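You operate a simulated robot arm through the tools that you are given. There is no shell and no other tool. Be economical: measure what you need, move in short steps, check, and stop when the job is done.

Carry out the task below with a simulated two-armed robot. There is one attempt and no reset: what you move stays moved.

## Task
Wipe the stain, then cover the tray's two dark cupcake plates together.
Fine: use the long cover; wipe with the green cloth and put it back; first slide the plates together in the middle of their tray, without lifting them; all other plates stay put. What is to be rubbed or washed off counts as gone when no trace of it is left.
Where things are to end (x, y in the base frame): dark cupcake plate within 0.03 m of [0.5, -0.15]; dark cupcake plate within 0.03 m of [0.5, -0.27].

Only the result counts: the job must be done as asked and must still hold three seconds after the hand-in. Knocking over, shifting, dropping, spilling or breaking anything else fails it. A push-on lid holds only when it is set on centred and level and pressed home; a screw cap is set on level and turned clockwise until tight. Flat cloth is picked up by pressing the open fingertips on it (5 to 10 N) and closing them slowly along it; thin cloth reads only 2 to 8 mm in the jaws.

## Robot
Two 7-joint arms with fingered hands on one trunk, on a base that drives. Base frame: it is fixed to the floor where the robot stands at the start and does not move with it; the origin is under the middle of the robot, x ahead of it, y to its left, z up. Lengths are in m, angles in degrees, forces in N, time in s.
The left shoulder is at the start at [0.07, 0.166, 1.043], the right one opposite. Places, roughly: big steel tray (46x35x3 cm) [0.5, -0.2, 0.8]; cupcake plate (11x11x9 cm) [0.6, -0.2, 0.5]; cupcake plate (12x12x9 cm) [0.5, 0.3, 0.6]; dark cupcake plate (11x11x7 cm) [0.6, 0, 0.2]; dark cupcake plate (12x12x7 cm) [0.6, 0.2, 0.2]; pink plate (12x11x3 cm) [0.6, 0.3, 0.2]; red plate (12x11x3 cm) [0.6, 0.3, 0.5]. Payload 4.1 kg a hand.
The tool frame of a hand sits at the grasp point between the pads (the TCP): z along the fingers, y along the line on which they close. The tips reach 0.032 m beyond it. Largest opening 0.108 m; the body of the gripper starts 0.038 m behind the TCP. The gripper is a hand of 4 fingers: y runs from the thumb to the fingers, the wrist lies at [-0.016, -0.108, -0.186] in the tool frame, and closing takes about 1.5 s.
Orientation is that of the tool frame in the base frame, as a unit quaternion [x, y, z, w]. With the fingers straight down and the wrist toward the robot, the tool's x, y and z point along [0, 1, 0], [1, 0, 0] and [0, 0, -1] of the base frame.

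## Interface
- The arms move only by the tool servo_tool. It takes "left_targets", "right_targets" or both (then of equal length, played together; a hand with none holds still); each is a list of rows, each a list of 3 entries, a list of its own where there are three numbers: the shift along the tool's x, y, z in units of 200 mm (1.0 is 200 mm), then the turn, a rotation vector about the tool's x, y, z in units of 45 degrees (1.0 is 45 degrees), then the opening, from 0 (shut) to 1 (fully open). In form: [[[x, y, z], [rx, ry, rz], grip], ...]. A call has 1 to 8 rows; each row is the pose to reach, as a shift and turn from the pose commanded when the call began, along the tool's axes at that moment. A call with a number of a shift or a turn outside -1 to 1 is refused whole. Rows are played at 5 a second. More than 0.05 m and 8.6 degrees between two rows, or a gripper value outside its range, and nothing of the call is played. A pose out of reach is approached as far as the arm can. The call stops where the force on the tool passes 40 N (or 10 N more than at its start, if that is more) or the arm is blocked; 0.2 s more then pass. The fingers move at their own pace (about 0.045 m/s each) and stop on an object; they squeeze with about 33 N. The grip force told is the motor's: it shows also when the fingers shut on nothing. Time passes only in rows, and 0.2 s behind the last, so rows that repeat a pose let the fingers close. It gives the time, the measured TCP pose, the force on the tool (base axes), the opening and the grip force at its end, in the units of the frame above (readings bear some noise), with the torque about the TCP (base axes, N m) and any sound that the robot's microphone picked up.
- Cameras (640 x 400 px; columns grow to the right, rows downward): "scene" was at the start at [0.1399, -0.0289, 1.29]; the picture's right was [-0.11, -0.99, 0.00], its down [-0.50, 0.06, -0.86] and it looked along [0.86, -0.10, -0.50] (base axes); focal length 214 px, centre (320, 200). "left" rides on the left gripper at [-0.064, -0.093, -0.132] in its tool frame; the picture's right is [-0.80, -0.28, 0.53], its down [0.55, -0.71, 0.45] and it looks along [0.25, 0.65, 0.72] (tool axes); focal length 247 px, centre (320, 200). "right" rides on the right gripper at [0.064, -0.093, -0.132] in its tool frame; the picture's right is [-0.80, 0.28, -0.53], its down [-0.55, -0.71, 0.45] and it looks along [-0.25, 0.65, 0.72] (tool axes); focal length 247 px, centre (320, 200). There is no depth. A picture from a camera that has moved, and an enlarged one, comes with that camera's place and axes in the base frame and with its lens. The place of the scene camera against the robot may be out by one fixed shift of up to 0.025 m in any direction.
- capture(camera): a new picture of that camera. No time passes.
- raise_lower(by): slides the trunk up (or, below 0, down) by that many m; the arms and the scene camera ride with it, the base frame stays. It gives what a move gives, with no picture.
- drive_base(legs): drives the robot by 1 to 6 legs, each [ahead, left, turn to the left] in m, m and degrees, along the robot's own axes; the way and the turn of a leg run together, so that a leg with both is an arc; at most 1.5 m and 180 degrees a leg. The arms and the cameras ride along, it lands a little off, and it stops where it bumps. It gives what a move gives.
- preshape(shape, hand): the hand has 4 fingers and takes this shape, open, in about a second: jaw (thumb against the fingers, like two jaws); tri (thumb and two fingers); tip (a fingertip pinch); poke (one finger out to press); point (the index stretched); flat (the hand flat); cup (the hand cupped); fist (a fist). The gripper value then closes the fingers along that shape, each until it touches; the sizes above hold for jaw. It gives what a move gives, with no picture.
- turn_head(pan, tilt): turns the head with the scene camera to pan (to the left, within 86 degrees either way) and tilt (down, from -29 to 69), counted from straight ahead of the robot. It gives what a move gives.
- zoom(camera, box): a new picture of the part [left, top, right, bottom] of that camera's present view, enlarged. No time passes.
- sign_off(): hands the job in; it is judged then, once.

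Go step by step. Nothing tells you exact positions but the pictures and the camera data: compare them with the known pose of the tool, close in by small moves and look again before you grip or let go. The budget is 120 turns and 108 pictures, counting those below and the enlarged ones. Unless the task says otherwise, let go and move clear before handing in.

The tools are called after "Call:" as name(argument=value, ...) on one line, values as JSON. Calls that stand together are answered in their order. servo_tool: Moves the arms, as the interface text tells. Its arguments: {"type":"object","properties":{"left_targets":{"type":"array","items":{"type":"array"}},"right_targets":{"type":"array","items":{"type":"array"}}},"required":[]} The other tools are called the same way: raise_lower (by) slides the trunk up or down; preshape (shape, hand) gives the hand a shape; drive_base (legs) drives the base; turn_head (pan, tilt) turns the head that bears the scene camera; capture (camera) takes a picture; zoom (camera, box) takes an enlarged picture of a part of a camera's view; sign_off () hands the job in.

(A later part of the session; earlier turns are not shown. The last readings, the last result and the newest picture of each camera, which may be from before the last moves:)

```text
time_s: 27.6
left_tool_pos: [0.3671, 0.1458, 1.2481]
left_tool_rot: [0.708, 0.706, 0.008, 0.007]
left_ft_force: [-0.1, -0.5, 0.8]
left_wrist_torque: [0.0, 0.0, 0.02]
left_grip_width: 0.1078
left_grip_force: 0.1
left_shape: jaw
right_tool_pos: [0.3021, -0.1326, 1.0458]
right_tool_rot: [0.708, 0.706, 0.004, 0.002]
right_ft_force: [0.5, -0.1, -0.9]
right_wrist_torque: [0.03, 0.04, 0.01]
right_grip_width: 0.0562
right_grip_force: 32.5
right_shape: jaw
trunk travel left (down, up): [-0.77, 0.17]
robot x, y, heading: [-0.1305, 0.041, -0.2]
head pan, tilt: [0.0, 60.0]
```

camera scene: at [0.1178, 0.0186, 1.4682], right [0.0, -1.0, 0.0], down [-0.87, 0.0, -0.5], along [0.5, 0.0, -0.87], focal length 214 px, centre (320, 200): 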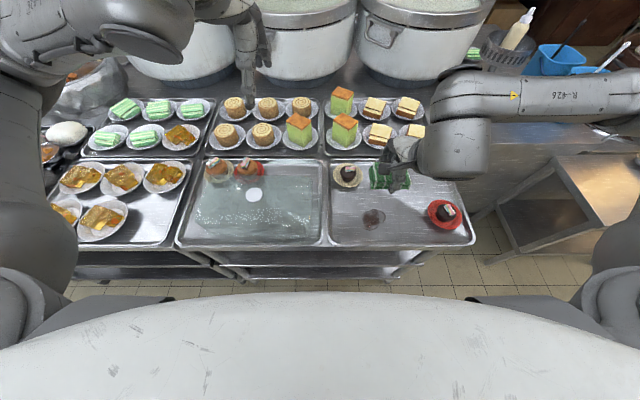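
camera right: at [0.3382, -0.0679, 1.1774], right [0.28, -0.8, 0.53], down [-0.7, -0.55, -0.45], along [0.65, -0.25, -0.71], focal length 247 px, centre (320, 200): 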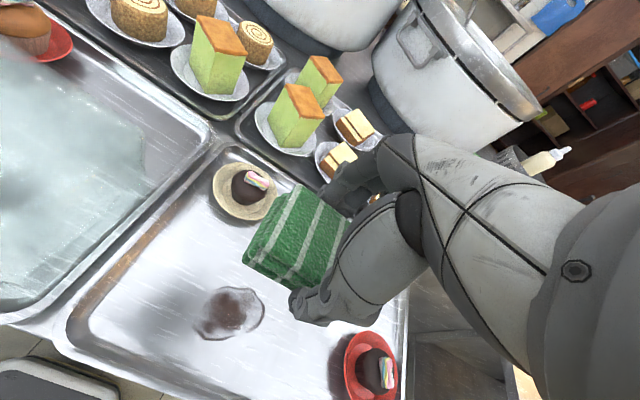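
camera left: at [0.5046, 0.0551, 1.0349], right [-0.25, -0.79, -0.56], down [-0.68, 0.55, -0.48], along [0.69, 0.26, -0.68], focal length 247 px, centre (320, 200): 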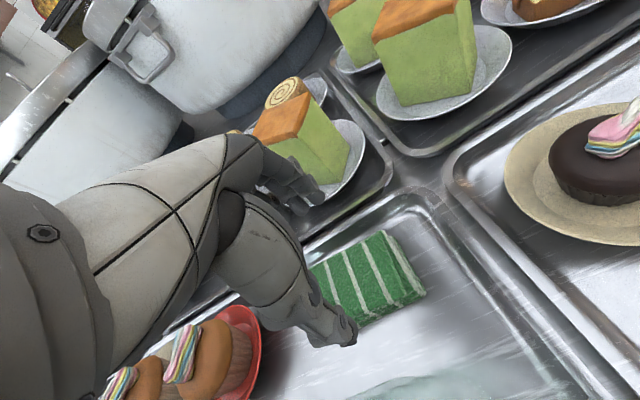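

Base is at x=-0.13. I move over the stain and descend to just above it.

Call:
servo_tool(right_targets=[[[-0.03, 0.2, 0], [0, 0, 0], 0], [[-0.065, 0.4, 0], [0, 0, 0], 0], [[-0.065, 0.59, 0.1], [0, 0, 0], 0], [[-0.065, 0.59, 0.3], [0, 0, 0], 0], [[-0.065, 0.59, 0.5], [0, 0, 0], 0], [[-0.065, 0.59, 0.7], [0, 0, 0], 0], [[-0.065, 0.59, 0.86], [0, 0, 0], 0]])

Call:
capture(camera="right")

Call:
capture(camera="scene")

```text
time_s: 29.2
left_tool_pos: [0.3668, 0.1448, 1.249]
left_tool_rot: [0.708, 0.706, 0.009, 0.008]
left_ft_force: [0.2, 0.1, 1.2]
left_wrist_torque: [0.02, 0.01, 0.0]
left_grip_width: 0.1077
left_grip_force: 0.0
left_shape: jaw
right_tool_pos: [0.4202, -0.1448, 0.8761]
right_tool_rot: [0.708, 0.706, 0.004, 0.001]
right_ft_force: [0.1, -0.2, -0.6]
right_wrist_torque: [-0.01, 0.0, 0.03]
right_grip_width: 0.0567
right_grip_force: 33.1
right_shape: jaw
trunk travel left (down, up): [-0.77, 0.17]
robot x, y, heading: [-0.1298, 0.0396, -0.4]
head pan, tilt: [0.0, 60.0]
```

```text
72 pictures are left
camera right: at [0.3266, -0.0803, 1.0055], right [0.28, -0.8, 0.53], down [-0.7, -0.54, -0.45], along [0.65, -0.25, -0.71], focal length 247 px, centre (320, 200)
```

right: 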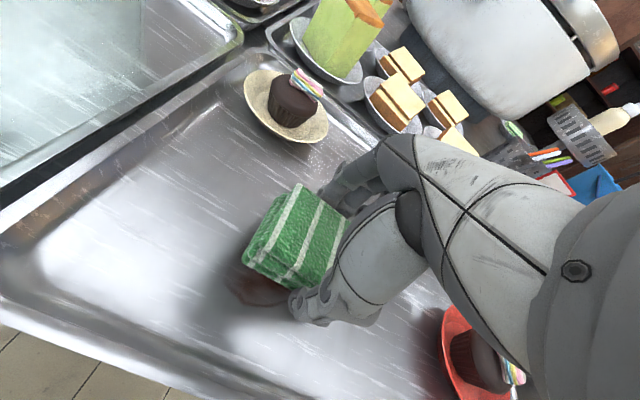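

```text
71 pictures are left
camera scene: at [-0.0131, 0.0186, 1.4683], right [-0.01, -1.0, 0.0], down [-0.87, 0.0, -0.5], along [0.5, 0.0, -0.87], focal length 214 px, centre (320, 200)
```

scene: 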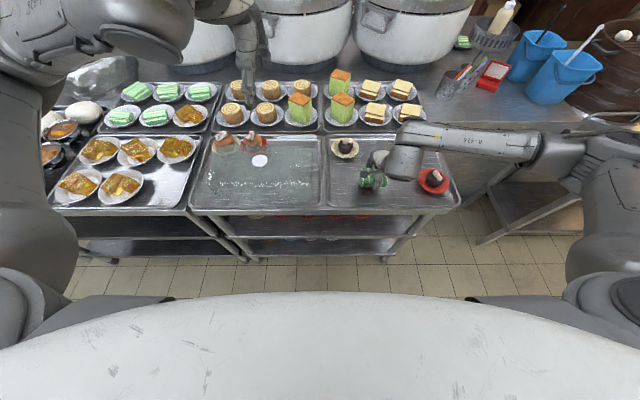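

I lower gently until the cloth presses on the stain.

Call:
servo_tool(right_targets=[[[0, 0, 0.08], [0, 0, 0], 0], [[0, 0, 0.14], [0, 0, 0], 0], [[0, 0, 0.165], [0, 0, 0], 0], [[0, 0, 0.18], [0, 0, 0], 0]])

```text
time_s: 30.2
left_tool_pos: [0.3647, 0.1466, 1.2503]
left_tool_rot: [0.708, 0.706, 0.009, 0.008]
left_ft_force: [-0.7, -0.7, -0.3]
left_wrist_torque: [-0.01, 0.02, 0.01]
left_grip_width: 0.1078
left_grip_force: 0.0
left_shape: jaw
right_tool_pos: [0.4196, -0.145, 0.842]
right_tool_rot: [0.708, 0.706, 0.005, 0.003]
right_ft_force: [1.5, -1.9, 17.7]
right_wrist_torque: [-0.08, 0.79, 0.1]
right_grip_width: 0.0567
right_grip_force: 32.9
right_shape: jaw
trunk travel left (down, up): [-0.77, 0.17]
robot x, y, heading: [-0.1321, 0.0369, -0.4]
head pan, tilt: [0.0, 60.0]
```

Contact at 18 N; I ease up slightly and rub over the whole stain.

Call:
servo_tool(right_targets=[[[0, 0, -0.005], [0, 0, 0], 0], [[0, 0.17, -0.005], [0, 0, 0], 0], [[-0.15, 0.17, -0.005], [0, 0, 0], 0], [[-0.15, 0, -0.005], [0, 0, 0], 0], [[-0.15, -0.14, -0.005], [0, 0, 0], 0], [[0, -0.14, -0.005], [0, 0, 0], 0], [[0, 0, -0.005], [0, 0, 0], 0], [[0, 0.17, -0.005], [0, 0, 0], 0]])

Call:
servo_tool(right_targets=[[[0.15, 0, -0.005], [0, 0, 0], 0], [[0.15, -0.17, -0.005], [0, 0, 0], 0], [[0.15, -0.31, -0.005], [0, 0, 0], 0], [[0, -0.31, -0.005], [0, 0, 0], 0], [[0, -0.17, -0.005], [0, 0, 0], 0], [[0, 0, -0.005], [0, 0, 0], 0], [[-0.15, 0, -0.005], [0, 0, 0], 0], [[-0.15, -0.17, -0.005], [0, 0, 0], 0]])

Call:
capture(camera="right")

```text
time_s: 32.0
left_tool_pos: [0.3686, 0.1447, 1.2493]
left_tool_rot: [0.708, 0.706, 0.008, 0.007]
left_ft_force: [-0.1, 0.4, 1.0]
left_wrist_torque: [0.04, 0.02, -0.01]
left_grip_width: 0.108
left_grip_force: 0.0
left_shape: jaw
right_tool_pos: [0.4547, -0.1436, 0.842]
right_tool_rot: [0.709, 0.705, 0.003, 0.001]
right_ft_force: [-0.5, 1.0, 3.4]
right_wrist_torque: [0.06, 0.06, 0.01]
right_grip_width: 0.0557
right_grip_force: 32.7
right_shape: jaw
trunk travel left (down, up): [-0.77, 0.17]
robot x, y, heading: [-0.1293, 0.037, -0.2]
head pan, tilt: [0.0, 60.0]
```

```text
time_s: 33.8
left_tool_pos: [0.3659, 0.1472, 1.2501]
left_tool_rot: [0.708, 0.706, 0.01, 0.008]
left_ft_force: [0.9, 0.5, -0.1]
left_wrist_torque: [0.0, -0.01, 0.0]
left_grip_width: 0.1078
left_grip_force: 0.1
left_shape: jaw
right_tool_pos: [0.4196, -0.1741, 0.8446]
right_tool_rot: [0.709, 0.705, 0.003, 0.002]
right_ft_force: [0.3, 0.0, -0.6]
right_wrist_torque: [0.01, -0.04, -0.02]
right_grip_width: 0.056
right_grip_force: 32.5
right_shape: jaw
trunk travel left (down, up): [-0.77, 0.17]
robot x, y, heading: [-0.132, 0.0398, -0.4]
head pan, tilt: [0.0, 60.0]
```

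```text
70 pictures are left
camera right: at [0.3251, -0.1101, 0.9742], right [0.28, -0.8, 0.53], down [-0.7, -0.54, -0.45], along [0.65, -0.25, -0.71], focal length 247 px, centre (320, 200)
```

right: 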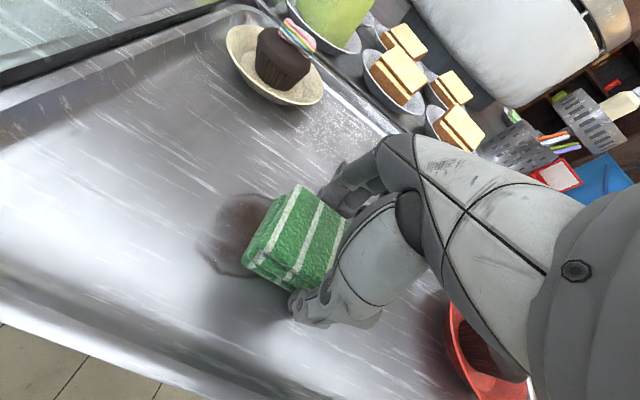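

The stain is still there: the pressure was lost during the rub. I press ~4 mm deeper and rub again.

Call:
servo_tool(right_targets=[[[0.1, 0, 0.02], [0, 0, 0], 0], [[0.1, 0.15, 0.02], [0, 0, 0], 0], [[0.25, 0.15, 0.02], [0, 0, 0], 0], [[0.25, 0, 0.02], [0, 0, 0], 0], [[0.25, -0.15, 0.02], [0, 0, 0], 0], [[0.1, -0.15, 0.02], [0, 0, 0], 0], [[0.1, 0, 0.02], [0, 0, 0], 0], [[0.1, 0.15, 0.02], [0, 0, 0], 0]])

Call:
capture(camera="right")

```text
time_s: 35.6
left_tool_pos: [0.3652, 0.1469, 1.2512]
left_tool_rot: [0.709, 0.705, 0.01, 0.008]
left_ft_force: [-0.2, 0.0, 0.0]
left_wrist_torque: [0.01, 0.03, 0.01]
left_grip_width: 0.1076
left_grip_force: 0.0
left_shape: jaw
right_tool_pos: [0.4399, -0.1527, 0.8416]
right_tool_rot: [0.709, 0.705, 0.006, 0.002]
right_ft_force: [-6.0, -1.2, 30.8]
right_wrist_torque: [-0.09, 1.62, 0.11]
right_grip_width: 0.0558
right_grip_force: 33.0
right_shape: jaw
trunk travel left (down, up): [-0.77, 0.17]
robot x, y, heading: [-0.1328, 0.0396, -0.4]
head pan, tilt: [0.0, 60.0]
stopped in row 8 (right hand): the force on the tool passed its limit (the readings are from after the stop); the commanded pose is now the measured one
```

```text
69 pictures are left
camera right: at [0.3459, -0.0888, 0.9717], right [0.27, -0.8, 0.53], down [-0.7, -0.54, -0.46], along [0.66, -0.25, -0.71], focal length 247 px, centre (320, 200)
```

right: 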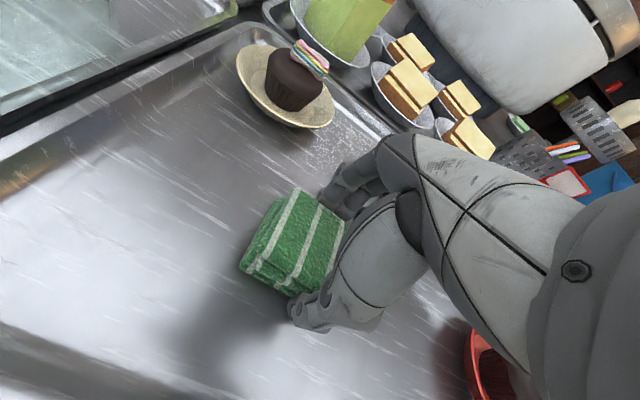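

The visible left part of the stain has vanished. I lift and look at the whole spot.

Call:
servo_tool(right_targets=[[[0, 0, -0.2], [0, 0, 0], 0], [[0.1, 0, -0.4], [0, 0, 0], 0], [[0.2, 0.1, -0.6], [0, 0, 0], 0], [[0.4, 0.2, -0.7], [0, 0, 0], 0], [[0.6, 0.3, -0.8], [0, 0, 0], 0]])

Call:
capture(camera="right")

Call:
zoom(camera="scene", box=[310, 120, 480, 226])

```text
time_s: 36.8
left_tool_pos: [0.3677, 0.1476, 1.2507]
left_tool_rot: [0.709, 0.705, 0.007, 0.008]
left_ft_force: [0.4, -0.2, 0.1]
left_wrist_torque: [-0.05, 0.01, -0.02]
left_grip_width: 0.1078
left_grip_force: 0.0
left_shape: jaw
right_tool_pos: [0.5007, -0.0329, 0.9984]
right_tool_rot: [0.709, 0.705, 0.003, 0.002]
right_ft_force: [-0.4, -0.7, -0.7]
right_wrist_torque: [-0.02, 0.0, 0.0]
right_grip_width: 0.0557
right_grip_force: 33.6
right_shape: jaw
trunk travel left (down, up): [-0.77, 0.17]
robot x, y, heading: [-0.1317, 0.0376, -0.2]
head pan, tilt: [0.0, 60.0]
```

```text
68 pictures are left
camera right: at [0.4065, 0.0328, 1.1281], right [0.27, -0.8, 0.53], down [-0.71, -0.54, -0.45], along [0.65, -0.25, -0.71], focal length 247 px, centre (320, 200)
```

right: 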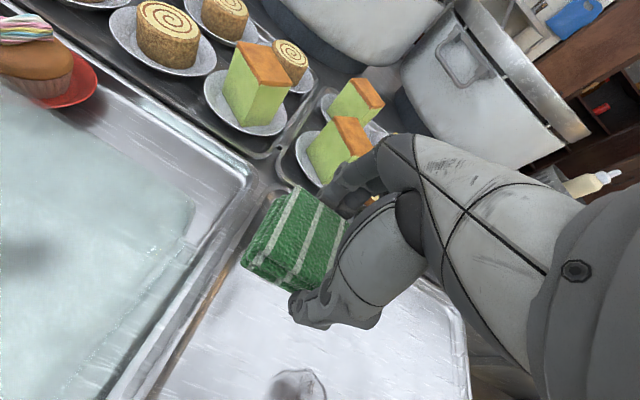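

```text
3.76 times, centred on (395, 173) of scene
camera zoom: at [-0.0135, 0.0215, 1.4682], right [-0.01, -1.0, 0.0], down [-0.87, 0.0, -0.5], along [0.5, 0.0, -0.87], focal length 807 px, centre (38, 302)
```

zoom: 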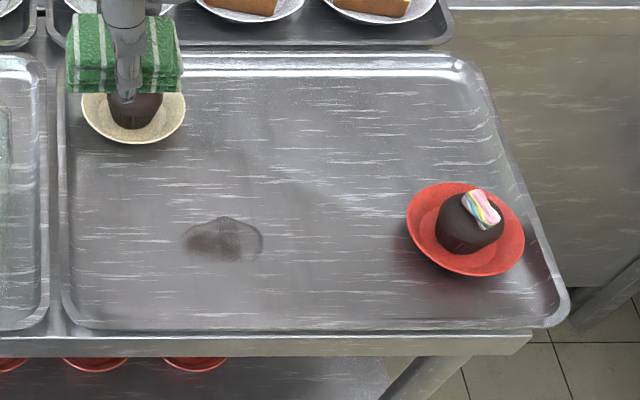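

The near part is gone; the remainder is around (0.435, -0.14). I go back and rub there with more pressure.

Call:
servo_tool(right_targets=[[[-0.2, -0.1, 0.1], [0, 0, 0], 0], [[-0.4, -0.2, 0.2], [0, 0, 0], 0], [[-0.535, -0.25, 0.35], [0, 0, 0], 0], [[-0.535, -0.25, 0.55], [0, 0, 0], 0], [[-0.535, -0.25, 0.7], [0, 0, 0], 0], [[-0.535, -0.25, 0.78], [0, 0, 0], 0], [[-0.535, -0.25, 0.785], [0, 0, 0], 0]])

```text
time_s: 38.4
left_tool_pos: [0.365, 0.1451, 1.2507]
left_tool_rot: [0.708, 0.706, 0.009, 0.008]
left_ft_force: [0.4, 0.1, -0.1]
left_wrist_torque: [0.0, 0.01, 0.01]
left_grip_width: 0.1078
left_grip_force: 0.1
left_shape: jaw
right_tool_pos: [0.4502, -0.1421, 0.8419]
right_tool_rot: [0.709, 0.706, 0.004, 0.002]
right_ft_force: [-1.0, -3.0, 8.3]
right_wrist_torque: [-0.08, 0.44, 0.09]
right_grip_width: 0.0559
right_grip_force: 33.3
right_shape: jaw
trunk travel left (down, up): [-0.77, 0.17]
robot x, y, heading: [-0.1298, 0.0363, -0.3]
head pan, tilt: [0.0, 60.0]
```

Contact is mainly on the thumb edge (about 5 cm nearer than the TCP). I tilt the hand ~5° to press the cloth flat, then check the torque.

Call:
servo_tool(right_targets=[[[0, 0, -0.03], [0.06, 0, 0], 0], [[0, 0, -0.02], [0.11, 0, 0], 0], [[0, 0, 0.0], [0.11, 0, 0], 0], [[0, 0, 0.01], [0.11, 0, 0], 0]])

```text
time_s: 39.4
left_tool_pos: [0.3633, 0.1469, 1.2516]
left_tool_rot: [0.708, 0.706, 0.01, 0.009]
left_ft_force: [0.2, -0.6, 0.4]
left_wrist_torque: [0.0, -0.02, 0.01]
left_grip_width: 0.1078
left_grip_force: 0.1
left_shape: jaw
right_tool_pos: [0.4505, -0.1411, 0.8447]
right_tool_rot: [0.708, 0.705, -0.023, -0.026]
right_ft_force: [3.3, -3.3, 33.4]
right_wrist_torque: [0.07, -1.2, -0.12]
right_grip_width: 0.0566
right_grip_force: 32.3
right_shape: jaw
trunk travel left (down, up): [-0.77, 0.17]
robot x, y, heading: [-0.1269, 0.0361, -0.3]
head pan, tilt: [0.0, 60.0]
```

The contact is now across the back side; I ease slightly, reduce tilt a bit and rub.

Call:
servo_tool(right_targets=[[[0, 0, -0.008], [-0.03, 0, 0], 0], [[0.15, 0, -0.008], [-0.03, 0, 0], 0], [[0.15, -0.15, -0.008], [-0.03, 0, 0], 0], [[0, -0.15, -0.008], [-0.03, 0, 0], 0], [[-0.17, -0.15, -0.008], [-0.03, 0, 0], 0], [[-0.17, 0.0, -0.008], [-0.03, 0, 0], 0], [[0, 0, -0.008], [-0.03, 0, 0], 0], [[0, 0.1, -0.008], [-0.03, 0, 0], 0]])

Call:
servo_tool(right_targets=[[[-0.1, -0.1, 0], [0, 0, 0], 0], [[-0.1, -0.25, 0], [0, 0, 0], 0], [[0.05, -0.25, 0], [0, 0, 0], 0], [[0.05, -0.1, 0], [0, 0, 0], 0], [[0.05, -0.1, -0.2], [0, 0, 0], 0], [[0.2, -0.1, -0.4], [0, 0, 0], 0], [[0.4, 0.1, -0.6], [0, 0, 0], 0], [[0.6, 0.2, -0.8], [0, 0, 0], 0]])

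Call:
zoom(camera="scene", box=[310, 120, 480, 226])

```text
time_s: 41.2
left_tool_pos: [0.362, 0.1456, 1.2522]
left_tool_rot: [0.708, 0.706, 0.009, 0.008]
left_ft_force: [0.1, 0.7, 0.4]
left_wrist_torque: [0.0, -0.01, -0.03]
left_grip_width: 0.1077
left_grip_force: 0.0
left_shape: jaw
right_tool_pos: [0.4675, -0.1413, 0.8431]
right_tool_rot: [0.709, 0.705, -0.017, -0.02]
right_ft_force: [-6.4, 0.8, 21.8]
right_wrist_torque: [0.18, -0.47, 0.05]
right_grip_width: 0.0567
right_grip_force: 33.3
right_shape: jaw
trunk travel left (down, up): [-0.77, 0.17]
robot x, y, heading: [-0.129, 0.0371, -0.2]
head pan, tilt: [0.0, 60.0]
```

```text
refused: row 7 steps farther than a row can; nothing moved
```

```text
3.76 times, centred on (395, 173) of scene
camera zoom: at [-0.0188, 0.0199, 1.4687], right [-0.01, -1.0, 0.0], down [-0.86, 0.0, -0.5], along [0.5, 0.0, -0.86], focal length 807 px, centre (38, 302)
```

zoom: 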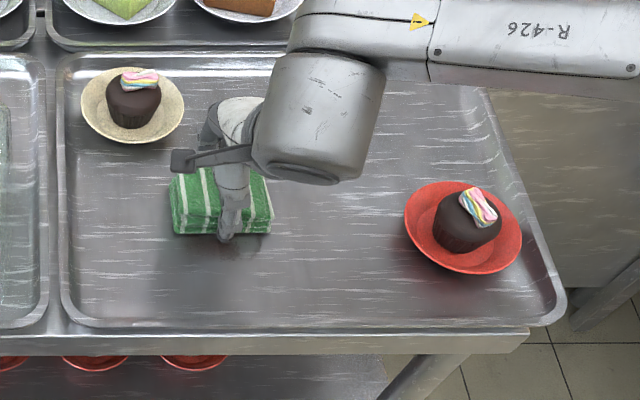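

One row was too large; I do a couple more strokes and lift off to look.

Call:
servo_tool(right_targets=[[[-0.1, -0.1, 0], [0, 0, 0], 0], [[-0.1, -0.25, 0], [0, 0, 0], 0], [[0.1, -0.25, 0], [0, 0, 0], 0], [[0.1, -0.1, 0], [0, 0, 0], 0], [[0.1, -0.1, -0.2], [0, 0, 0], 0], [[0.2, -0.1, -0.4], [0, 0, 0], 0], [[0.35, 0.0, -0.55], [0, 0, 0], 0], [[0.5, 0.1, -0.7], [0, 0, 0], 0]])

Call:
zoom(camera="scene", box=[310, 120, 480, 226])

Call:
capture(camera="right")

```text
time_s: 43.0
left_tool_pos: [0.367, 0.1465, 1.2501]
left_tool_rot: [0.709, 0.705, 0.008, 0.008]
left_ft_force: [-1.3, -0.6, -0.2]
left_wrist_torque: [-0.02, 0.01, 0.01]
left_grip_width: 0.1081
left_grip_force: 0.0
left_shape: jaw
right_tool_pos: [0.501, -0.0409, 0.9797]
right_tool_rot: [0.709, 0.704, -0.018, -0.022]
right_ft_force: [-1.2, -0.1, -0.6]
right_wrist_torque: [-0.01, 0.02, 0.05]
right_grip_width: 0.0556
right_grip_force: 32.8
right_shape: jaw
trunk travel left (down, up): [-0.77, 0.17]
robot x, y, heading: [-0.1338, 0.0393, -0.3]
head pan, tilt: [0.0, 60.0]
```

```text
3.76 times, centred on (395, 173) of scene
camera zoom: at [-0.0136, 0.0203, 1.4681], right [-0.01, -1.0, 0.0], down [-0.87, 0.0, -0.5], along [0.5, 0.0, -0.87], focal length 807 px, centre (38, 302)
```

zoom: 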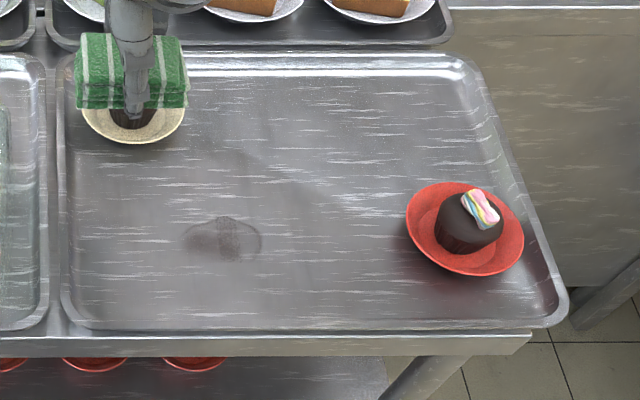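

```text
64 pictures are left
camera right: at [0.4147, 0.0237, 1.1151], right [0.31, -0.8, 0.51], down [-0.73, -0.54, -0.41], along [0.61, -0.25, -0.75], focal length 247 px, centre (320, 200)
```

right: 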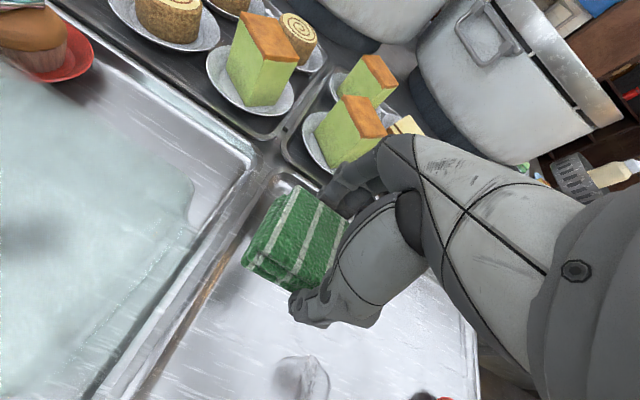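

The stain is fading. I return for a longer rubbing series at the same pressure.

Call:
servo_tool(right_targets=[[[-0.15, -0.05, 0.1], [0, 0, 0], 0], [[-0.3, -0.1, 0.2], [0, 0, 0], 0], [[-0.45, -0.2, 0.3], [0, 0, 0], 0], [[-0.5, -0.24, 0.48], [0, 0, 0], 0], [[-0.5, -0.24, 0.62], [0, 0, 0], 0], [[-0.5, -0.24, 0.69], [0, 0, 0], 0], [[-0.5, -0.24, 0.695], [0, 0, 0], 0]])

Call:
servo_tool(right_targets=[[[0.12, 0, 0], [0, 0, 0], 0], [[0.12, 0.12, 0], [0, 0, 0], 0], [[-0.1, 0.12, 0], [0, 0, 0], 0], [[-0.2, 0, 0], [0, 0, 0], 0], [[0, 0, 0], [0, 0, 0], 0], [[0.12, -0.12, 0], [0, 0, 0], 0], [[-0.12, -0.12, 0], [0, 0, 0], 0], [[0, 0, 0], [0, 0, 0], 0]])

Call:
servo_tool(right_targets=[[[0.12, 0, 0], [0, 0, 0], 0], [[0.12, 0.12, 0], [0, 0, 0], 0], [[-0.1, 0.12, 0], [0, 0, 0], 0], [[-0.2, 0, 0], [0, 0, 0], 0], [[0, 0, 0], [0, 0, 0], 0], [[0.12, -0.12, 0], [0, 0, 0], 0], [[-0.12, -0.12, 0], [0, 0, 0], 0], [[0, 0, 0], [0, 0, 0], 0]])

```text
time_s: 44.6
left_tool_pos: [0.3663, 0.1463, 1.2504]
left_tool_rot: [0.708, 0.706, 0.009, 0.007]
left_ft_force: [0.2, 0.2, -0.1]
left_wrist_torque: [-0.02, -0.03, -0.05]
left_grip_width: 0.1078
left_grip_force: 0.0
left_shape: jaw
right_tool_pos: [0.4428, -0.14, 0.8433]
right_tool_rot: [0.708, 0.705, -0.018, -0.021]
right_ft_force: [0.1, -0.6, 7.3]
right_wrist_torque: [-0.03, -0.29, -0.03]
right_grip_width: 0.0558
right_grip_force: 33.3
right_shape: jaw
trunk travel left (down, up): [-0.77, 0.17]
robot x, y, heading: [-0.1295, 0.0376, -0.4]
head pan, tilt: [0.0, 60.0]
```

```text
time_s: 46.4
left_tool_pos: [0.3645, 0.1459, 1.2505]
left_tool_rot: [0.709, 0.705, 0.009, 0.008]
left_ft_force: [-0.4, 1.0, -0.1]
left_wrist_torque: [-0.01, 0.04, -0.02]
left_grip_width: 0.1078
left_grip_force: 0.1
left_shape: jaw
right_tool_pos: [0.4391, -0.1422, 0.8433]
right_tool_rot: [0.71, 0.704, -0.019, -0.02]
right_ft_force: [-6.0, -7.4, 26.8]
right_wrist_torque: [-0.05, -0.61, -0.2]
right_grip_width: 0.0566
right_grip_force: 33.4
right_shape: jaw
trunk travel left (down, up): [-0.77, 0.17]
robot x, y, heading: [-0.1305, 0.0415, -0.2]
head pan, tilt: [0.0, 60.0]
```

```text
time_s: 48.2
left_tool_pos: [0.3653, 0.1468, 1.2487]
left_tool_rot: [0.709, 0.705, 0.009, 0.01]
left_ft_force: [-0.5, 1.0, 0.8]
left_wrist_torque: [-0.03, -0.01, -0.02]
left_grip_width: 0.108
left_grip_force: 0.0
left_shape: jaw
right_tool_pos: [0.4439, -0.1382, 0.8434]
right_tool_rot: [0.709, 0.705, -0.019, -0.02]
right_ft_force: [-5.1, -5.5, 22.8]
right_wrist_torque: [-0.06, -0.57, -0.17]
right_grip_width: 0.0565
right_grip_force: 32.8
right_shape: jaw
trunk travel left (down, up): [-0.77, 0.17]
robot x, y, heading: [-0.1286, 0.0388, -0.3]
head pan, tilt: [0.0, 60.0]
```

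Call:
servo_tool(right_targets=[[[0.12, -0.1, 0], [0, 0, 0], 0], [[-0.12, -0.1, 0], [0, 0, 0], 0], [[-0.12, 0.05, 0], [0, 0, 0], 0], [[0.1, 0.05, 0], [0, 0, 0], 0], [[0.1, 0.05, -0.2], [0, 0, 0], 0], [[0.2, 0.05, -0.4], [0, 0, 0], 0], [[0.35, 0.1, -0.55], [0, 0, 0], 0], [[0.5, 0.2, -0.7], [0, 0, 0], 0]])

Call:
zoom(camera="scene", box=[310, 120, 480, 226])

```text
time_s: 50.0
left_tool_pos: [0.3664, 0.1466, 1.2494]
left_tool_rot: [0.709, 0.705, 0.01, 0.007]
left_ft_force: [-0.1, 0.0, -0.4]
left_wrist_torque: [-0.02, 0.0, 0.04]
left_grip_width: 0.1077
left_grip_force: 0.2
left_shape: jaw
right_tool_pos: [0.4907, -0.0438, 0.9814]
right_tool_rot: [0.709, 0.705, -0.018, -0.021]
right_ft_force: [0.2, -0.1, -0.7]
right_wrist_torque: [0.0, 0.01, -0.02]
right_grip_width: 0.0557
right_grip_force: 32.9
right_shape: jaw
trunk travel left (down, up): [-0.77, 0.17]
robot x, y, heading: [-0.1287, 0.0403, -0.3]
head pan, tilt: [0.0, 60.0]
```

```text
3.76 times, centred on (395, 173) of scene
camera zoom: at [-0.0139, 0.0201, 1.4682], right [-0.01, -1.0, 0.0], down [-0.87, 0.0, -0.5], along [0.5, 0.0, -0.87], focal length 807 px, centre (38, 302)
```

zoom: 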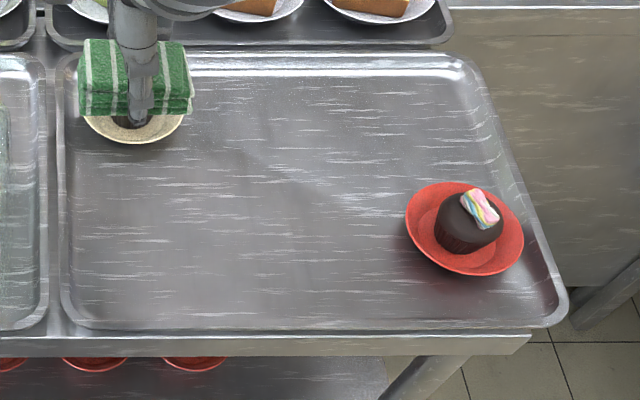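

The stain appears gone; I check closer.

Call:
zoom(camera="scene", box=[335, 165, 415, 215])

Call:
zoom(camera="right", box=[160, 280, 400, 400])

```text
8.00 times, centred on (375, 190) of scene
camera zoom: at [-0.0139, 0.0201, 1.4682], right [-0.01, -1.0, 0.0], down [-0.87, 0.0, -0.5], along [0.5, 0.0, -0.87], focal length 1716 px, centre (-120, 280)
```

zoom: 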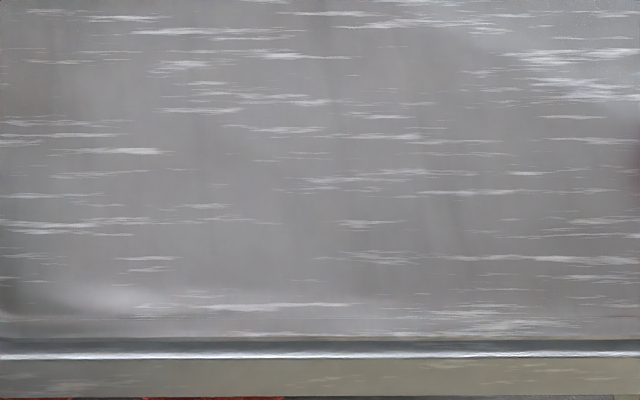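

```text
2.67 times, centred on (280, 340) of right
camera zoom: at [0.4056, 0.0211, 1.1164], right [0.31, -0.8, 0.51], down [-0.73, -0.54, -0.41], along [0.61, -0.25, -0.75], focal length 659 px, centre (427, -173)
```

zoom: 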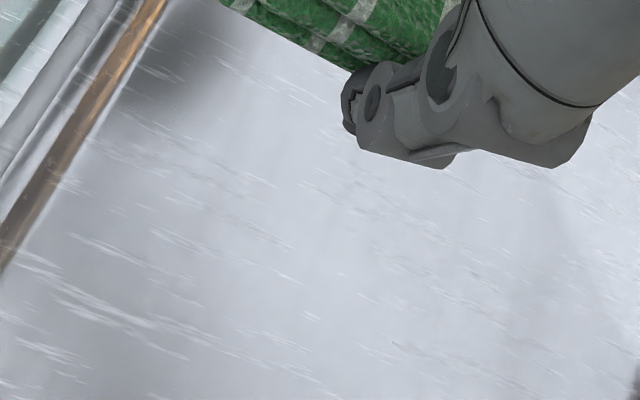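

No trace left. I return the cloth: straighten the hand, lift, and drive back to the earlier spot.

Call:
servo_tool(right_targets=[[[0, 0, -0.2], [-0.04, 0, 0], 0], [[0, 0, -0.4], [-0.08, 0, 0], 0], [[0, 0, -0.5], [-0.08, 0, 0], 0]])

Call:
drive_base(legs=[[0, 0.256, 0.3], [0.13, 0, 0]])

```text
time_s: 50.8
left_tool_pos: [0.3669, 0.146, 1.2489]
left_tool_rot: [0.708, 0.706, 0.009, 0.008]
left_ft_force: [0.1, 0.5, -1.1]
left_wrist_torque: [0.01, -0.03, 0.01]
left_grip_width: 0.1079
left_grip_force: 0.0
left_shape: jaw
right_tool_pos: [0.4953, -0.0434, 1.0795]
right_tool_rot: [0.709, 0.705, 0.003, 0.002]
right_ft_force: [0.3, -0.6, -0.3]
right_wrist_torque: [0.01, 0.01, 0.02]
right_grip_width: 0.0559
right_grip_force: 33.0
right_shape: jaw
trunk travel left (down, up): [-0.77, 0.17]
robot x, y, heading: [-0.1301, 0.04, -0.1]
head pan, tilt: [0.0, 60.0]
```

```text
time_s: 53.5
left_tool_pos: [0.493, 0.4082, 1.2498]
left_tool_rot: [0.704, 0.71, 0.009, 0.007]
left_ft_force: [-0.6, -0.5, 0.3]
left_wrist_torque: [-0.04, 0.0, 0.01]
left_grip_width: 0.1077
left_grip_force: 0.1
left_shape: jaw
right_tool_pos: [0.6236, 0.2205, 1.0791]
right_tool_rot: [0.704, 0.71, 0.005, 0.001]
right_ft_force: [-0.2, 0.6, -0.2]
right_wrist_torque: [0.02, 0.02, -0.03]
right_grip_width: 0.0555
right_grip_force: 33.0
right_shape: jaw
trunk travel left (down, up): [-0.77, 0.17]
robot x, y, heading: [-0.0021, 0.2949, 0.3]
head pan, tilt: [0.0, 60.0]
```

Now I move above the cloth's original place (0.597, 0.1285) and lower.

Call:
servo_tool(right_targets=[[[-0.2, -0.06, 0], [0, 0, 0], 0], [[-0.4, -0.12, 0], [0, 0, 0], 0], [[-0.46, -0.135, 0.15], [0, 0, 0], 0], [[-0.46, -0.135, 0.35], [0, 0, 0], 0], [[-0.46, -0.135, 0.55], [0, 0, 0], 0], [[-0.46, -0.135, 0.75], [0, 0, 0], 0], [[-0.46, -0.135, 0.95], [0, 0, 0], 0]])

Call:
capture(camera="right")

```text
time_s: 55.1
left_tool_pos: [0.4942, 0.408, 1.2513]
left_tool_rot: [0.703, 0.711, 0.008, 0.008]
left_ft_force: [0.1, 0.0, 0.9]
left_wrist_torque: [0.0, 0.02, -0.02]
left_grip_width: 0.1078
left_grip_force: 0.1
left_shape: jaw
right_tool_pos: [0.6012, 0.1317, 0.8869]
right_tool_rot: [0.704, 0.71, 0.003, 0.002]
right_ft_force: [0.3, -0.3, -0.6]
right_wrist_torque: [-0.02, 0.0, -0.02]
right_grip_width: 0.0559
right_grip_force: 32.8
right_shape: jaw
trunk travel left (down, up): [-0.77, 0.17]
robot x, y, heading: [-0.0028, 0.2944, 0.3]
head pan, tilt: [0.0, 60.0]
```

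```text
60 pictures are left
camera right: at [0.5065, 0.1953, 1.0178], right [0.29, -0.8, 0.53], down [-0.7, -0.55, -0.45], along [0.66, -0.24, -0.71], focal length 247 px, centre (320, 200)
```

right: 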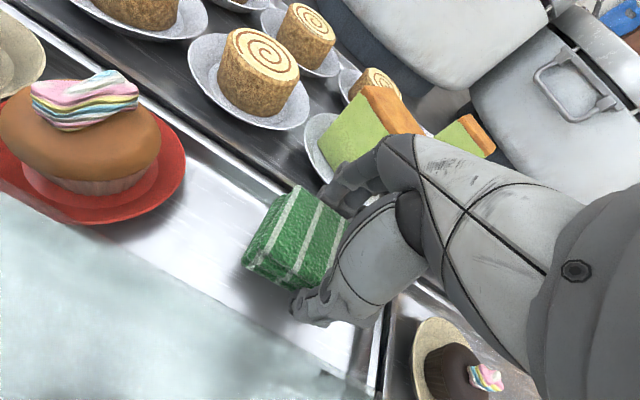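

I lower the cloth onto the tray and release.

Call:
servo_tool(right_targets=[[[-0.015, -0.025, 0.1], [0, 0, 0], 0], [[-0.015, -0.025, 0.18], [0, 0, 0], 0], [[-0.015, -0.025, 0.212], [0, 0, 0], 0], [[-0.015, -0.025, 0.212], [0, 0, 0], 0.2]])

Call:
servo_tool(right_targets=[[[0, 0, 0], [0, 0, 0], 0.5], [[0, 0, 0], [0, 0, 0], 0.7], [[0, 0, 0], [0, 0, 0], 0.72], [[0, 0, 0], [0, 0, 0], 0.72], [[0, 0, -0.1], [0, 0, 0], 0.72], [[0, 0, -0.25], [0, 0, 0], 0.72], [[0, 0, -0.45], [0, 0, 0], 0.72], [[0, 0, -0.65], [0, 0, 0], 0.72]])

Call:
capture(camera="right")

```text
time_s: 56.1
left_tool_pos: [0.4943, 0.4072, 1.2511]
left_tool_rot: [0.704, 0.71, 0.008, 0.007]
left_ft_force: [0.6, -0.1, 0.0]
left_wrist_torque: [0.04, 0.0, 0.0]
left_grip_width: 0.1078
left_grip_force: 0.1
left_shape: jaw
right_tool_pos: [0.596, 0.1282, 0.8461]
right_tool_rot: [0.705, 0.71, 0.003, 0.001]
right_ft_force: [0.0, -0.3, -0.3]
right_wrist_torque: [0.03, -0.01, -0.02]
right_grip_width: 0.0557
right_grip_force: 33.1
right_shape: jaw
trunk travel left (down, up): [-0.77, 0.17]
robot x, y, heading: [-0.002, 0.2928, 0.4]
head pan, tilt: [0.0, 60.0]
```

```text
time_s: 57.9
left_tool_pos: [0.4934, 0.4083, 1.2514]
left_tool_rot: [0.704, 0.71, 0.01, 0.008]
left_ft_force: [0.3, -0.9, 0.4]
left_wrist_torque: [0.02, -0.02, 0.0]
left_grip_width: 0.1076
left_grip_force: 0.1
left_shape: jaw
right_tool_pos: [0.595, 0.1262, 0.9746]
right_tool_rot: [0.705, 0.71, 0.003, 0.001]
right_ft_force: [0.0, 0.1, -0.1]
right_wrist_torque: [-0.01, -0.01, 0.0]
right_grip_width: 0.0775
right_grip_force: 0.0
right_shape: jaw
trunk travel left (down, up): [-0.77, 0.17]
robot x, y, heading: [-0.0039, 0.2915, 0.5]
head pan, tilt: [0.0, 60.0]
```

```text
59 pictures are left
camera right: at [0.4995, 0.1895, 1.1049], right [0.28, -0.8, 0.53], down [-0.7, -0.55, -0.45], along [0.66, -0.24, -0.71], focal length 247 px, centre (320, 200)
```

right: 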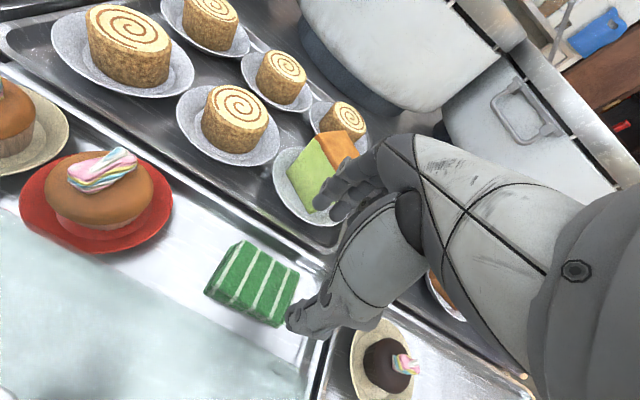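

The cloth is back in its place (~1 cm or better). Next: slide the beige plate by caging its cupcake with the open jaws. I lift a bit, drive right, and yaw the hand 41° along the push direction.

Call:
servo_tool(right_targets=[[[0, 0, -0.2], [0, 0, 0], 0.68], [[0, 0, -0.4], [0, 0, 0], 0.68]])

Call:
drive_base(legs=[[-0.015, -0.195, 0]])

Call:
servo_tool(right_targets=[[[0, 0, 0], [0, 0, -0.185], 0.68], [[0, 0, 0], [0, 0, -0.37], 0.68], [[0, 0, 0], [0, 0, -0.55], 0.68], [[0, 0, 0], [0, 0, -0.73], 0.68], [[0, 0, 0], [0, 0, -0.91], 0.68]])

Call:
capture(camera="right")

Call:
capture(camera="scene")

```text
time_s: 58.5
left_tool_pos: [0.4919, 0.4081, 1.2507]
left_tool_rot: [0.704, 0.71, 0.01, 0.008]
left_ft_force: [-0.9, -0.4, -0.7]
left_wrist_torque: [-0.02, -0.02, 0.01]
left_grip_width: 0.1079
left_grip_force: 0.1
left_shape: jaw
right_tool_pos: [0.5925, 0.1256, 1.0565]
right_tool_rot: [0.704, 0.71, 0.005, 0.002]
right_ft_force: [0.5, 0.5, -0.5]
right_wrist_torque: [0.0, -0.04, 0.05]
right_grip_width: 0.0738
right_grip_force: 0.1
right_shape: jaw
trunk travel left (down, up): [-0.77, 0.17]
robot x, y, heading: [-0.0029, 0.2946, 0.6]
head pan, tilt: [0.0, 60.0]
```

```text
time_s: 60.1
left_tool_pos: [0.4799, 0.2179, 1.2495]
left_tool_rot: [0.703, 0.711, 0.008, 0.008]
left_ft_force: [0.2, -0.3, -0.3]
left_wrist_torque: [-0.03, 0.01, 0.01]
left_grip_width: 0.1077
left_grip_force: 0.1
left_shape: jaw
right_tool_pos: [0.581, -0.0639, 1.0559]
right_tool_rot: [0.703, 0.712, 0.004, 0.002]
right_ft_force: [-0.1, 0.0, 0.1]
right_wrist_torque: [-0.03, 0.02, 0.03]
right_grip_width: 0.0738
right_grip_force: 0.1
right_shape: jaw
trunk travel left (down, up): [-0.77, 0.17]
robot x, y, heading: [-0.0147, 0.1002, 0.9]
head pan, tilt: [0.0, 60.0]
```

```text
time_s: 61.3
left_tool_pos: [0.48, 0.2155, 1.2497]
left_tool_rot: [0.703, 0.711, 0.009, 0.007]
left_ft_force: [0.1, -0.3, 0.0]
left_wrist_torque: [-0.02, 0.02, 0.02]
left_grip_width: 0.1081
left_grip_force: 0.0
left_shape: jaw
right_tool_pos: [0.5804, -0.0667, 1.0559]
right_tool_rot: [0.41, 0.912, 0.003, 0.003]
right_ft_force: [1.2, 0.8, 0.0]
right_wrist_torque: [0.03, 0.01, -0.01]
right_grip_width: 0.0736
right_grip_force: 0.0
right_shape: jaw
trunk travel left (down, up): [-0.77, 0.17]
robot x, y, heading: [-0.0179, 0.103, 0.7]
head pan, tilt: [0.0, 60.0]
```

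```text
58 pictures are left
camera right: at [0.467, -0.0803, 1.1858], right [0.74, -0.41, 0.54], down [-0.16, -0.88, -0.45], along [0.66, 0.25, -0.71], focal length 247 px, centre (320, 200)
```

right: 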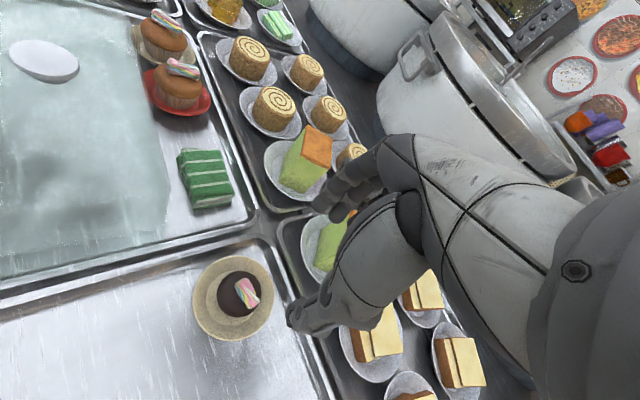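

```text
57 pictures are left
camera scene: at [0.1019, 0.0831, 1.4682], right [0.01, -1.0, 0.0], down [-0.87, -0.01, -0.5], along [0.5, 0.01, -0.87], focal length 214 px, centre (320, 200)
```

scene: 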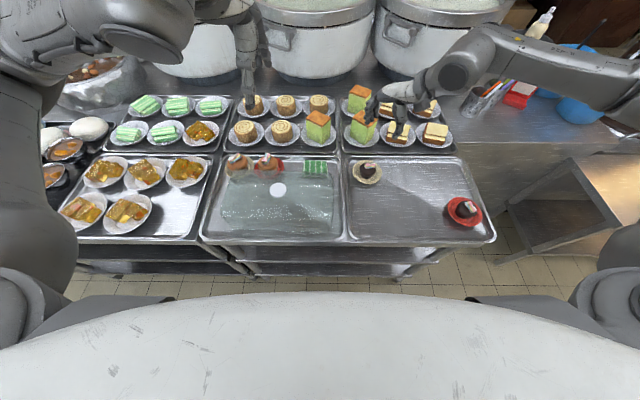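

The beige plate is at ~(0.579, -0.064), right under the TCP. I descend partway and check.

Call:
servo_tool(right_targets=[[[0, 0, 0.2], [0, 0, 0], 0.72], [[0, 0, 0.4], [0, 0, 0], 0.72], [[0, 0, 0.58], [0, 0, 0], 0.72]])

Call:
capture(camera="right")

Call:
zoom(camera="scene", box=[320, 80, 500, 192])

```text
time_s: 62.1
left_tool_pos: [0.48, 0.2169, 1.2498]
left_tool_rot: [0.702, 0.712, 0.008, 0.008]
left_ft_force: [0.0, 0.8, 0.7]
left_wrist_torque: [-0.01, -0.01, 0.03]
left_grip_width: 0.1078
left_grip_force: 0.0
left_shape: jaw
right_tool_pos: [0.5821, -0.0643, 0.9394]
right_tool_rot: [0.409, 0.912, 0.003, 0.004]
right_ft_force: [1.0, 0.0, -0.7]
right_wrist_torque: [-0.01, -0.04, -0.03]
right_grip_width: 0.0775
right_grip_force: 0.1
right_shape: jaw
trunk travel left (down, up): [-0.77, 0.17]
robot x, y, heading: [-0.0138, 0.0996, 0.6]
head pan, tilt: [0.0, 60.0]
```

```text
56 pictures are left
camera right: at [0.4686, -0.0778, 1.0698], right [0.74, -0.41, 0.54], down [-0.16, -0.88, -0.45], along [0.66, 0.25, -0.71], focal length 247 px, centre (320, 200)
```

right: 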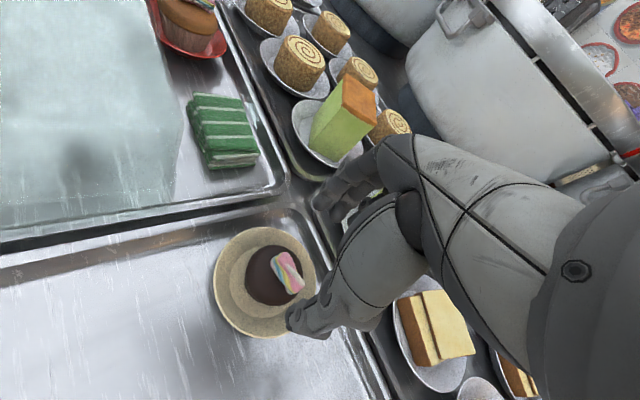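

```text
3.56 times, centred on (410, 136) of scene
camera zoom: at [0.1017, 0.0837, 1.4683], right [0.01, -1.0, 0.0], down [-0.87, -0.01, -0.5], along [0.5, 0.01, -0.87], focal length 763 px, centre (0, 428)
```

zoom: 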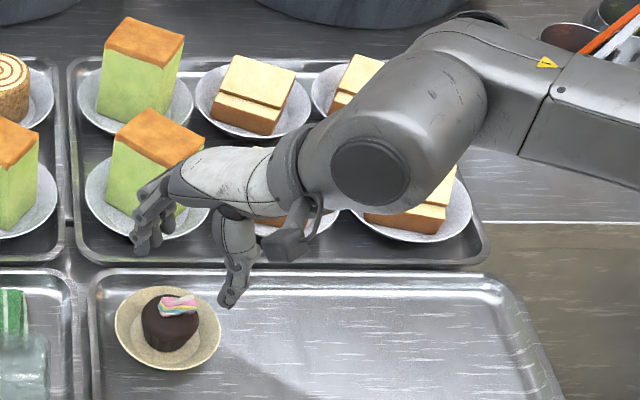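

The cage is nearly centred (cupcake ~(0.576, -0.064)). I correct 6 mm and descend around the cupcake.

Call:
servo_tool(right_targets=[[[0.02, -0.022, 0.1], [0, 0, 0], 0.76], [[0.02, -0.022, 0.2], [0, 0, 0], 0.76], [[0.02, -0.022, 0.28], [0, 0, 0], 0.76]])

Call:
capture(camera="right")

Call:
zoom(camera="scene", box=[320, 100, 480, 200])

```text
time_s: 62.9
left_tool_pos: [0.4798, 0.2164, 1.2496]
left_tool_rot: [0.703, 0.711, 0.009, 0.007]
left_ft_force: [0.6, -0.8, 0.0]
left_wrist_torque: [-0.02, -0.02, -0.01]
left_grip_width: 0.1077
left_grip_force: 0.1
left_shape: jaw
right_tool_pos: [0.5763, -0.0657, 0.8822]
right_tool_rot: [0.41, 0.912, 0.004, 0.003]
right_ft_force: [0.5, 0.2, 1.0]
right_wrist_torque: [0.0, 0.0, 0.02]
right_grip_width: 0.0819
right_grip_force: 0.1
right_shape: jaw
trunk travel left (down, up): [-0.77, 0.17]
robot x, y, heading: [-0.0129, 0.1014, 0.8]
head pan, tilt: [0.0, 60.0]
```

```text
54 pictures are left
camera right: at [0.4626, -0.0782, 1.0135], right [0.74, -0.41, 0.54], down [-0.16, -0.88, -0.45], along [0.66, 0.25, -0.71], focal length 247 px, centre (320, 200)
```

right: 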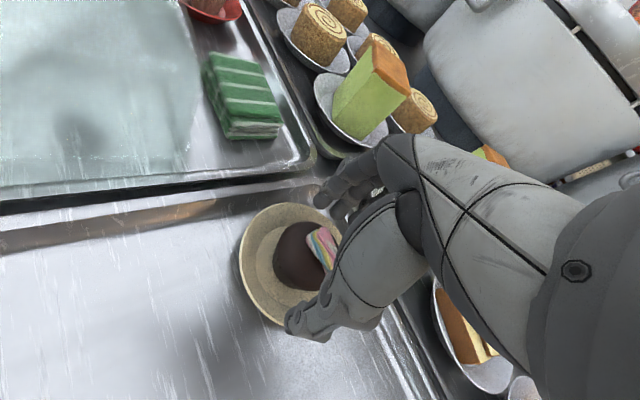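

```text
4.00 times, centred on (400, 150) of scene
camera zoom: at [0.1018, 0.0837, 1.4682], right [0.01, -1.0, 0.0], down [-0.87, -0.01, -0.5], along [0.5, 0.01, -0.87], focal length 858 px, centre (0, 400)
```

zoom: 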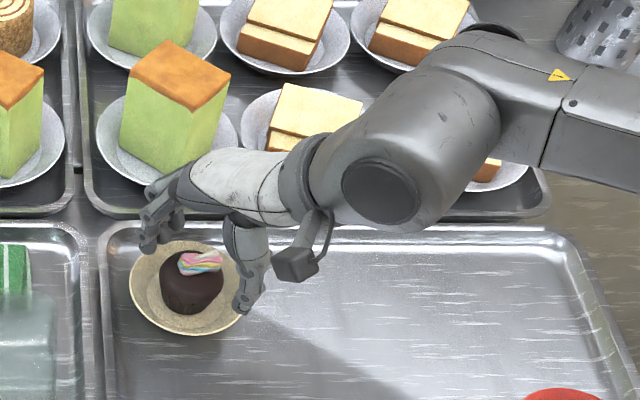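

The cage is centred around the cupcake. I go down to just above the plate surface and then pull it toward (0.50, -0.15) in small steps.

Call:
servo_tool(right_targets=[[[0.01, -0.01, 0.05], [0, 0, 0], 0.74], [[0.01, -0.01, 0.09], [0, 0, 0], 0.72]])

Call:
zoom(camera="scene", box=[320, 100, 480, 200])

```text
time_s: 63.5
left_tool_pos: [0.4805, 0.2177, 1.2497]
left_tool_rot: [0.703, 0.711, 0.008, 0.008]
left_ft_force: [-0.1, 0.3, -0.4]
left_wrist_torque: [0.03, 0.05, 0.03]
left_grip_width: 0.1079
left_grip_force: 0.1
left_shape: jaw
right_tool_pos: [0.5745, -0.0632, 0.8665]
right_tool_rot: [0.41, 0.912, 0.004, 0.002]
right_ft_force: [0.3, -0.7, 0.3]
right_wrist_torque: [-0.05, 0.04, 0.0]
right_grip_width: 0.0783
right_grip_force: 0.1
right_shape: jaw
trunk travel left (down, up): [-0.77, 0.17]
robot x, y, heading: [-0.0167, 0.1029, 0.7]
head pan, tilt: [0.0, 60.0]
```

```text
4.00 times, centred on (400, 150) of scene
camera zoom: at [0.1018, 0.0838, 1.4682], right [0.01, -1.0, 0.0], down [-0.87, -0.01, -0.5], along [0.5, 0.01, -0.87], focal length 858 px, centre (0, 400)
```

zoom: 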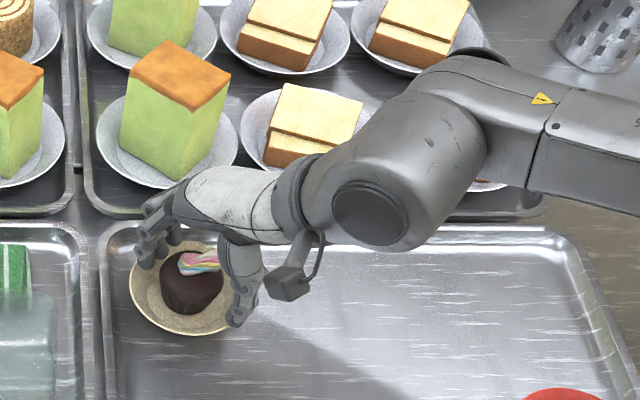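

Call:
servo_tool(right_targets=[[[0, -0.05, 0], [0, 0, 0], 0.7], [[-0.01, -0.11, 0], [0, 0, 0], 0.68], [[-0.02, -0.18, 0], [0, 0, 0], 0.68], [[-0.03, -0.25, 0], [0, 0, 0], 0.68], [[-0.04, -0.32, 0], [0, 0, 0], 0.68]])

Call:
zoom(camera="scene", box=[320, 100, 480, 200])

```text
time_s: 64.7
left_tool_pos: [0.4803, 0.2159, 1.2509]
left_tool_rot: [0.703, 0.711, 0.009, 0.007]
left_ft_force: [-0.2, 0.4, -0.4]
left_wrist_torque: [-0.02, 0.01, 0.0]
left_grip_width: 0.1077
left_grip_force: 0.1
left_shape: jaw
right_tool_pos: [0.53, -0.1129, 0.8658]
right_tool_rot: [0.41, 0.912, 0.003, 0.003]
right_ft_force: [1.0, -0.4, -0.9]
right_wrist_torque: [-0.02, 0.0, -0.02]
right_grip_width: 0.0739
right_grip_force: 0.1
right_shape: jaw
trunk travel left (down, up): [-0.77, 0.17]
robot x, y, heading: [-0.0128, 0.1017, 0.6]
head pan, tilt: [0.0, 60.0]
```

```text
4.00 times, centred on (400, 150) of scene
camera zoom: at [0.1011, 0.0834, 1.4683], right [0.01, -1.0, 0.0], down [-0.87, -0.01, -0.5], along [0.5, 0.01, -0.87], focal length 858 px, centre (0, 400)
```

zoom: 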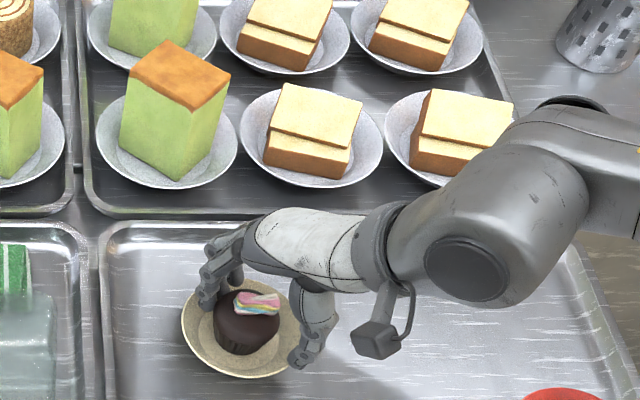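

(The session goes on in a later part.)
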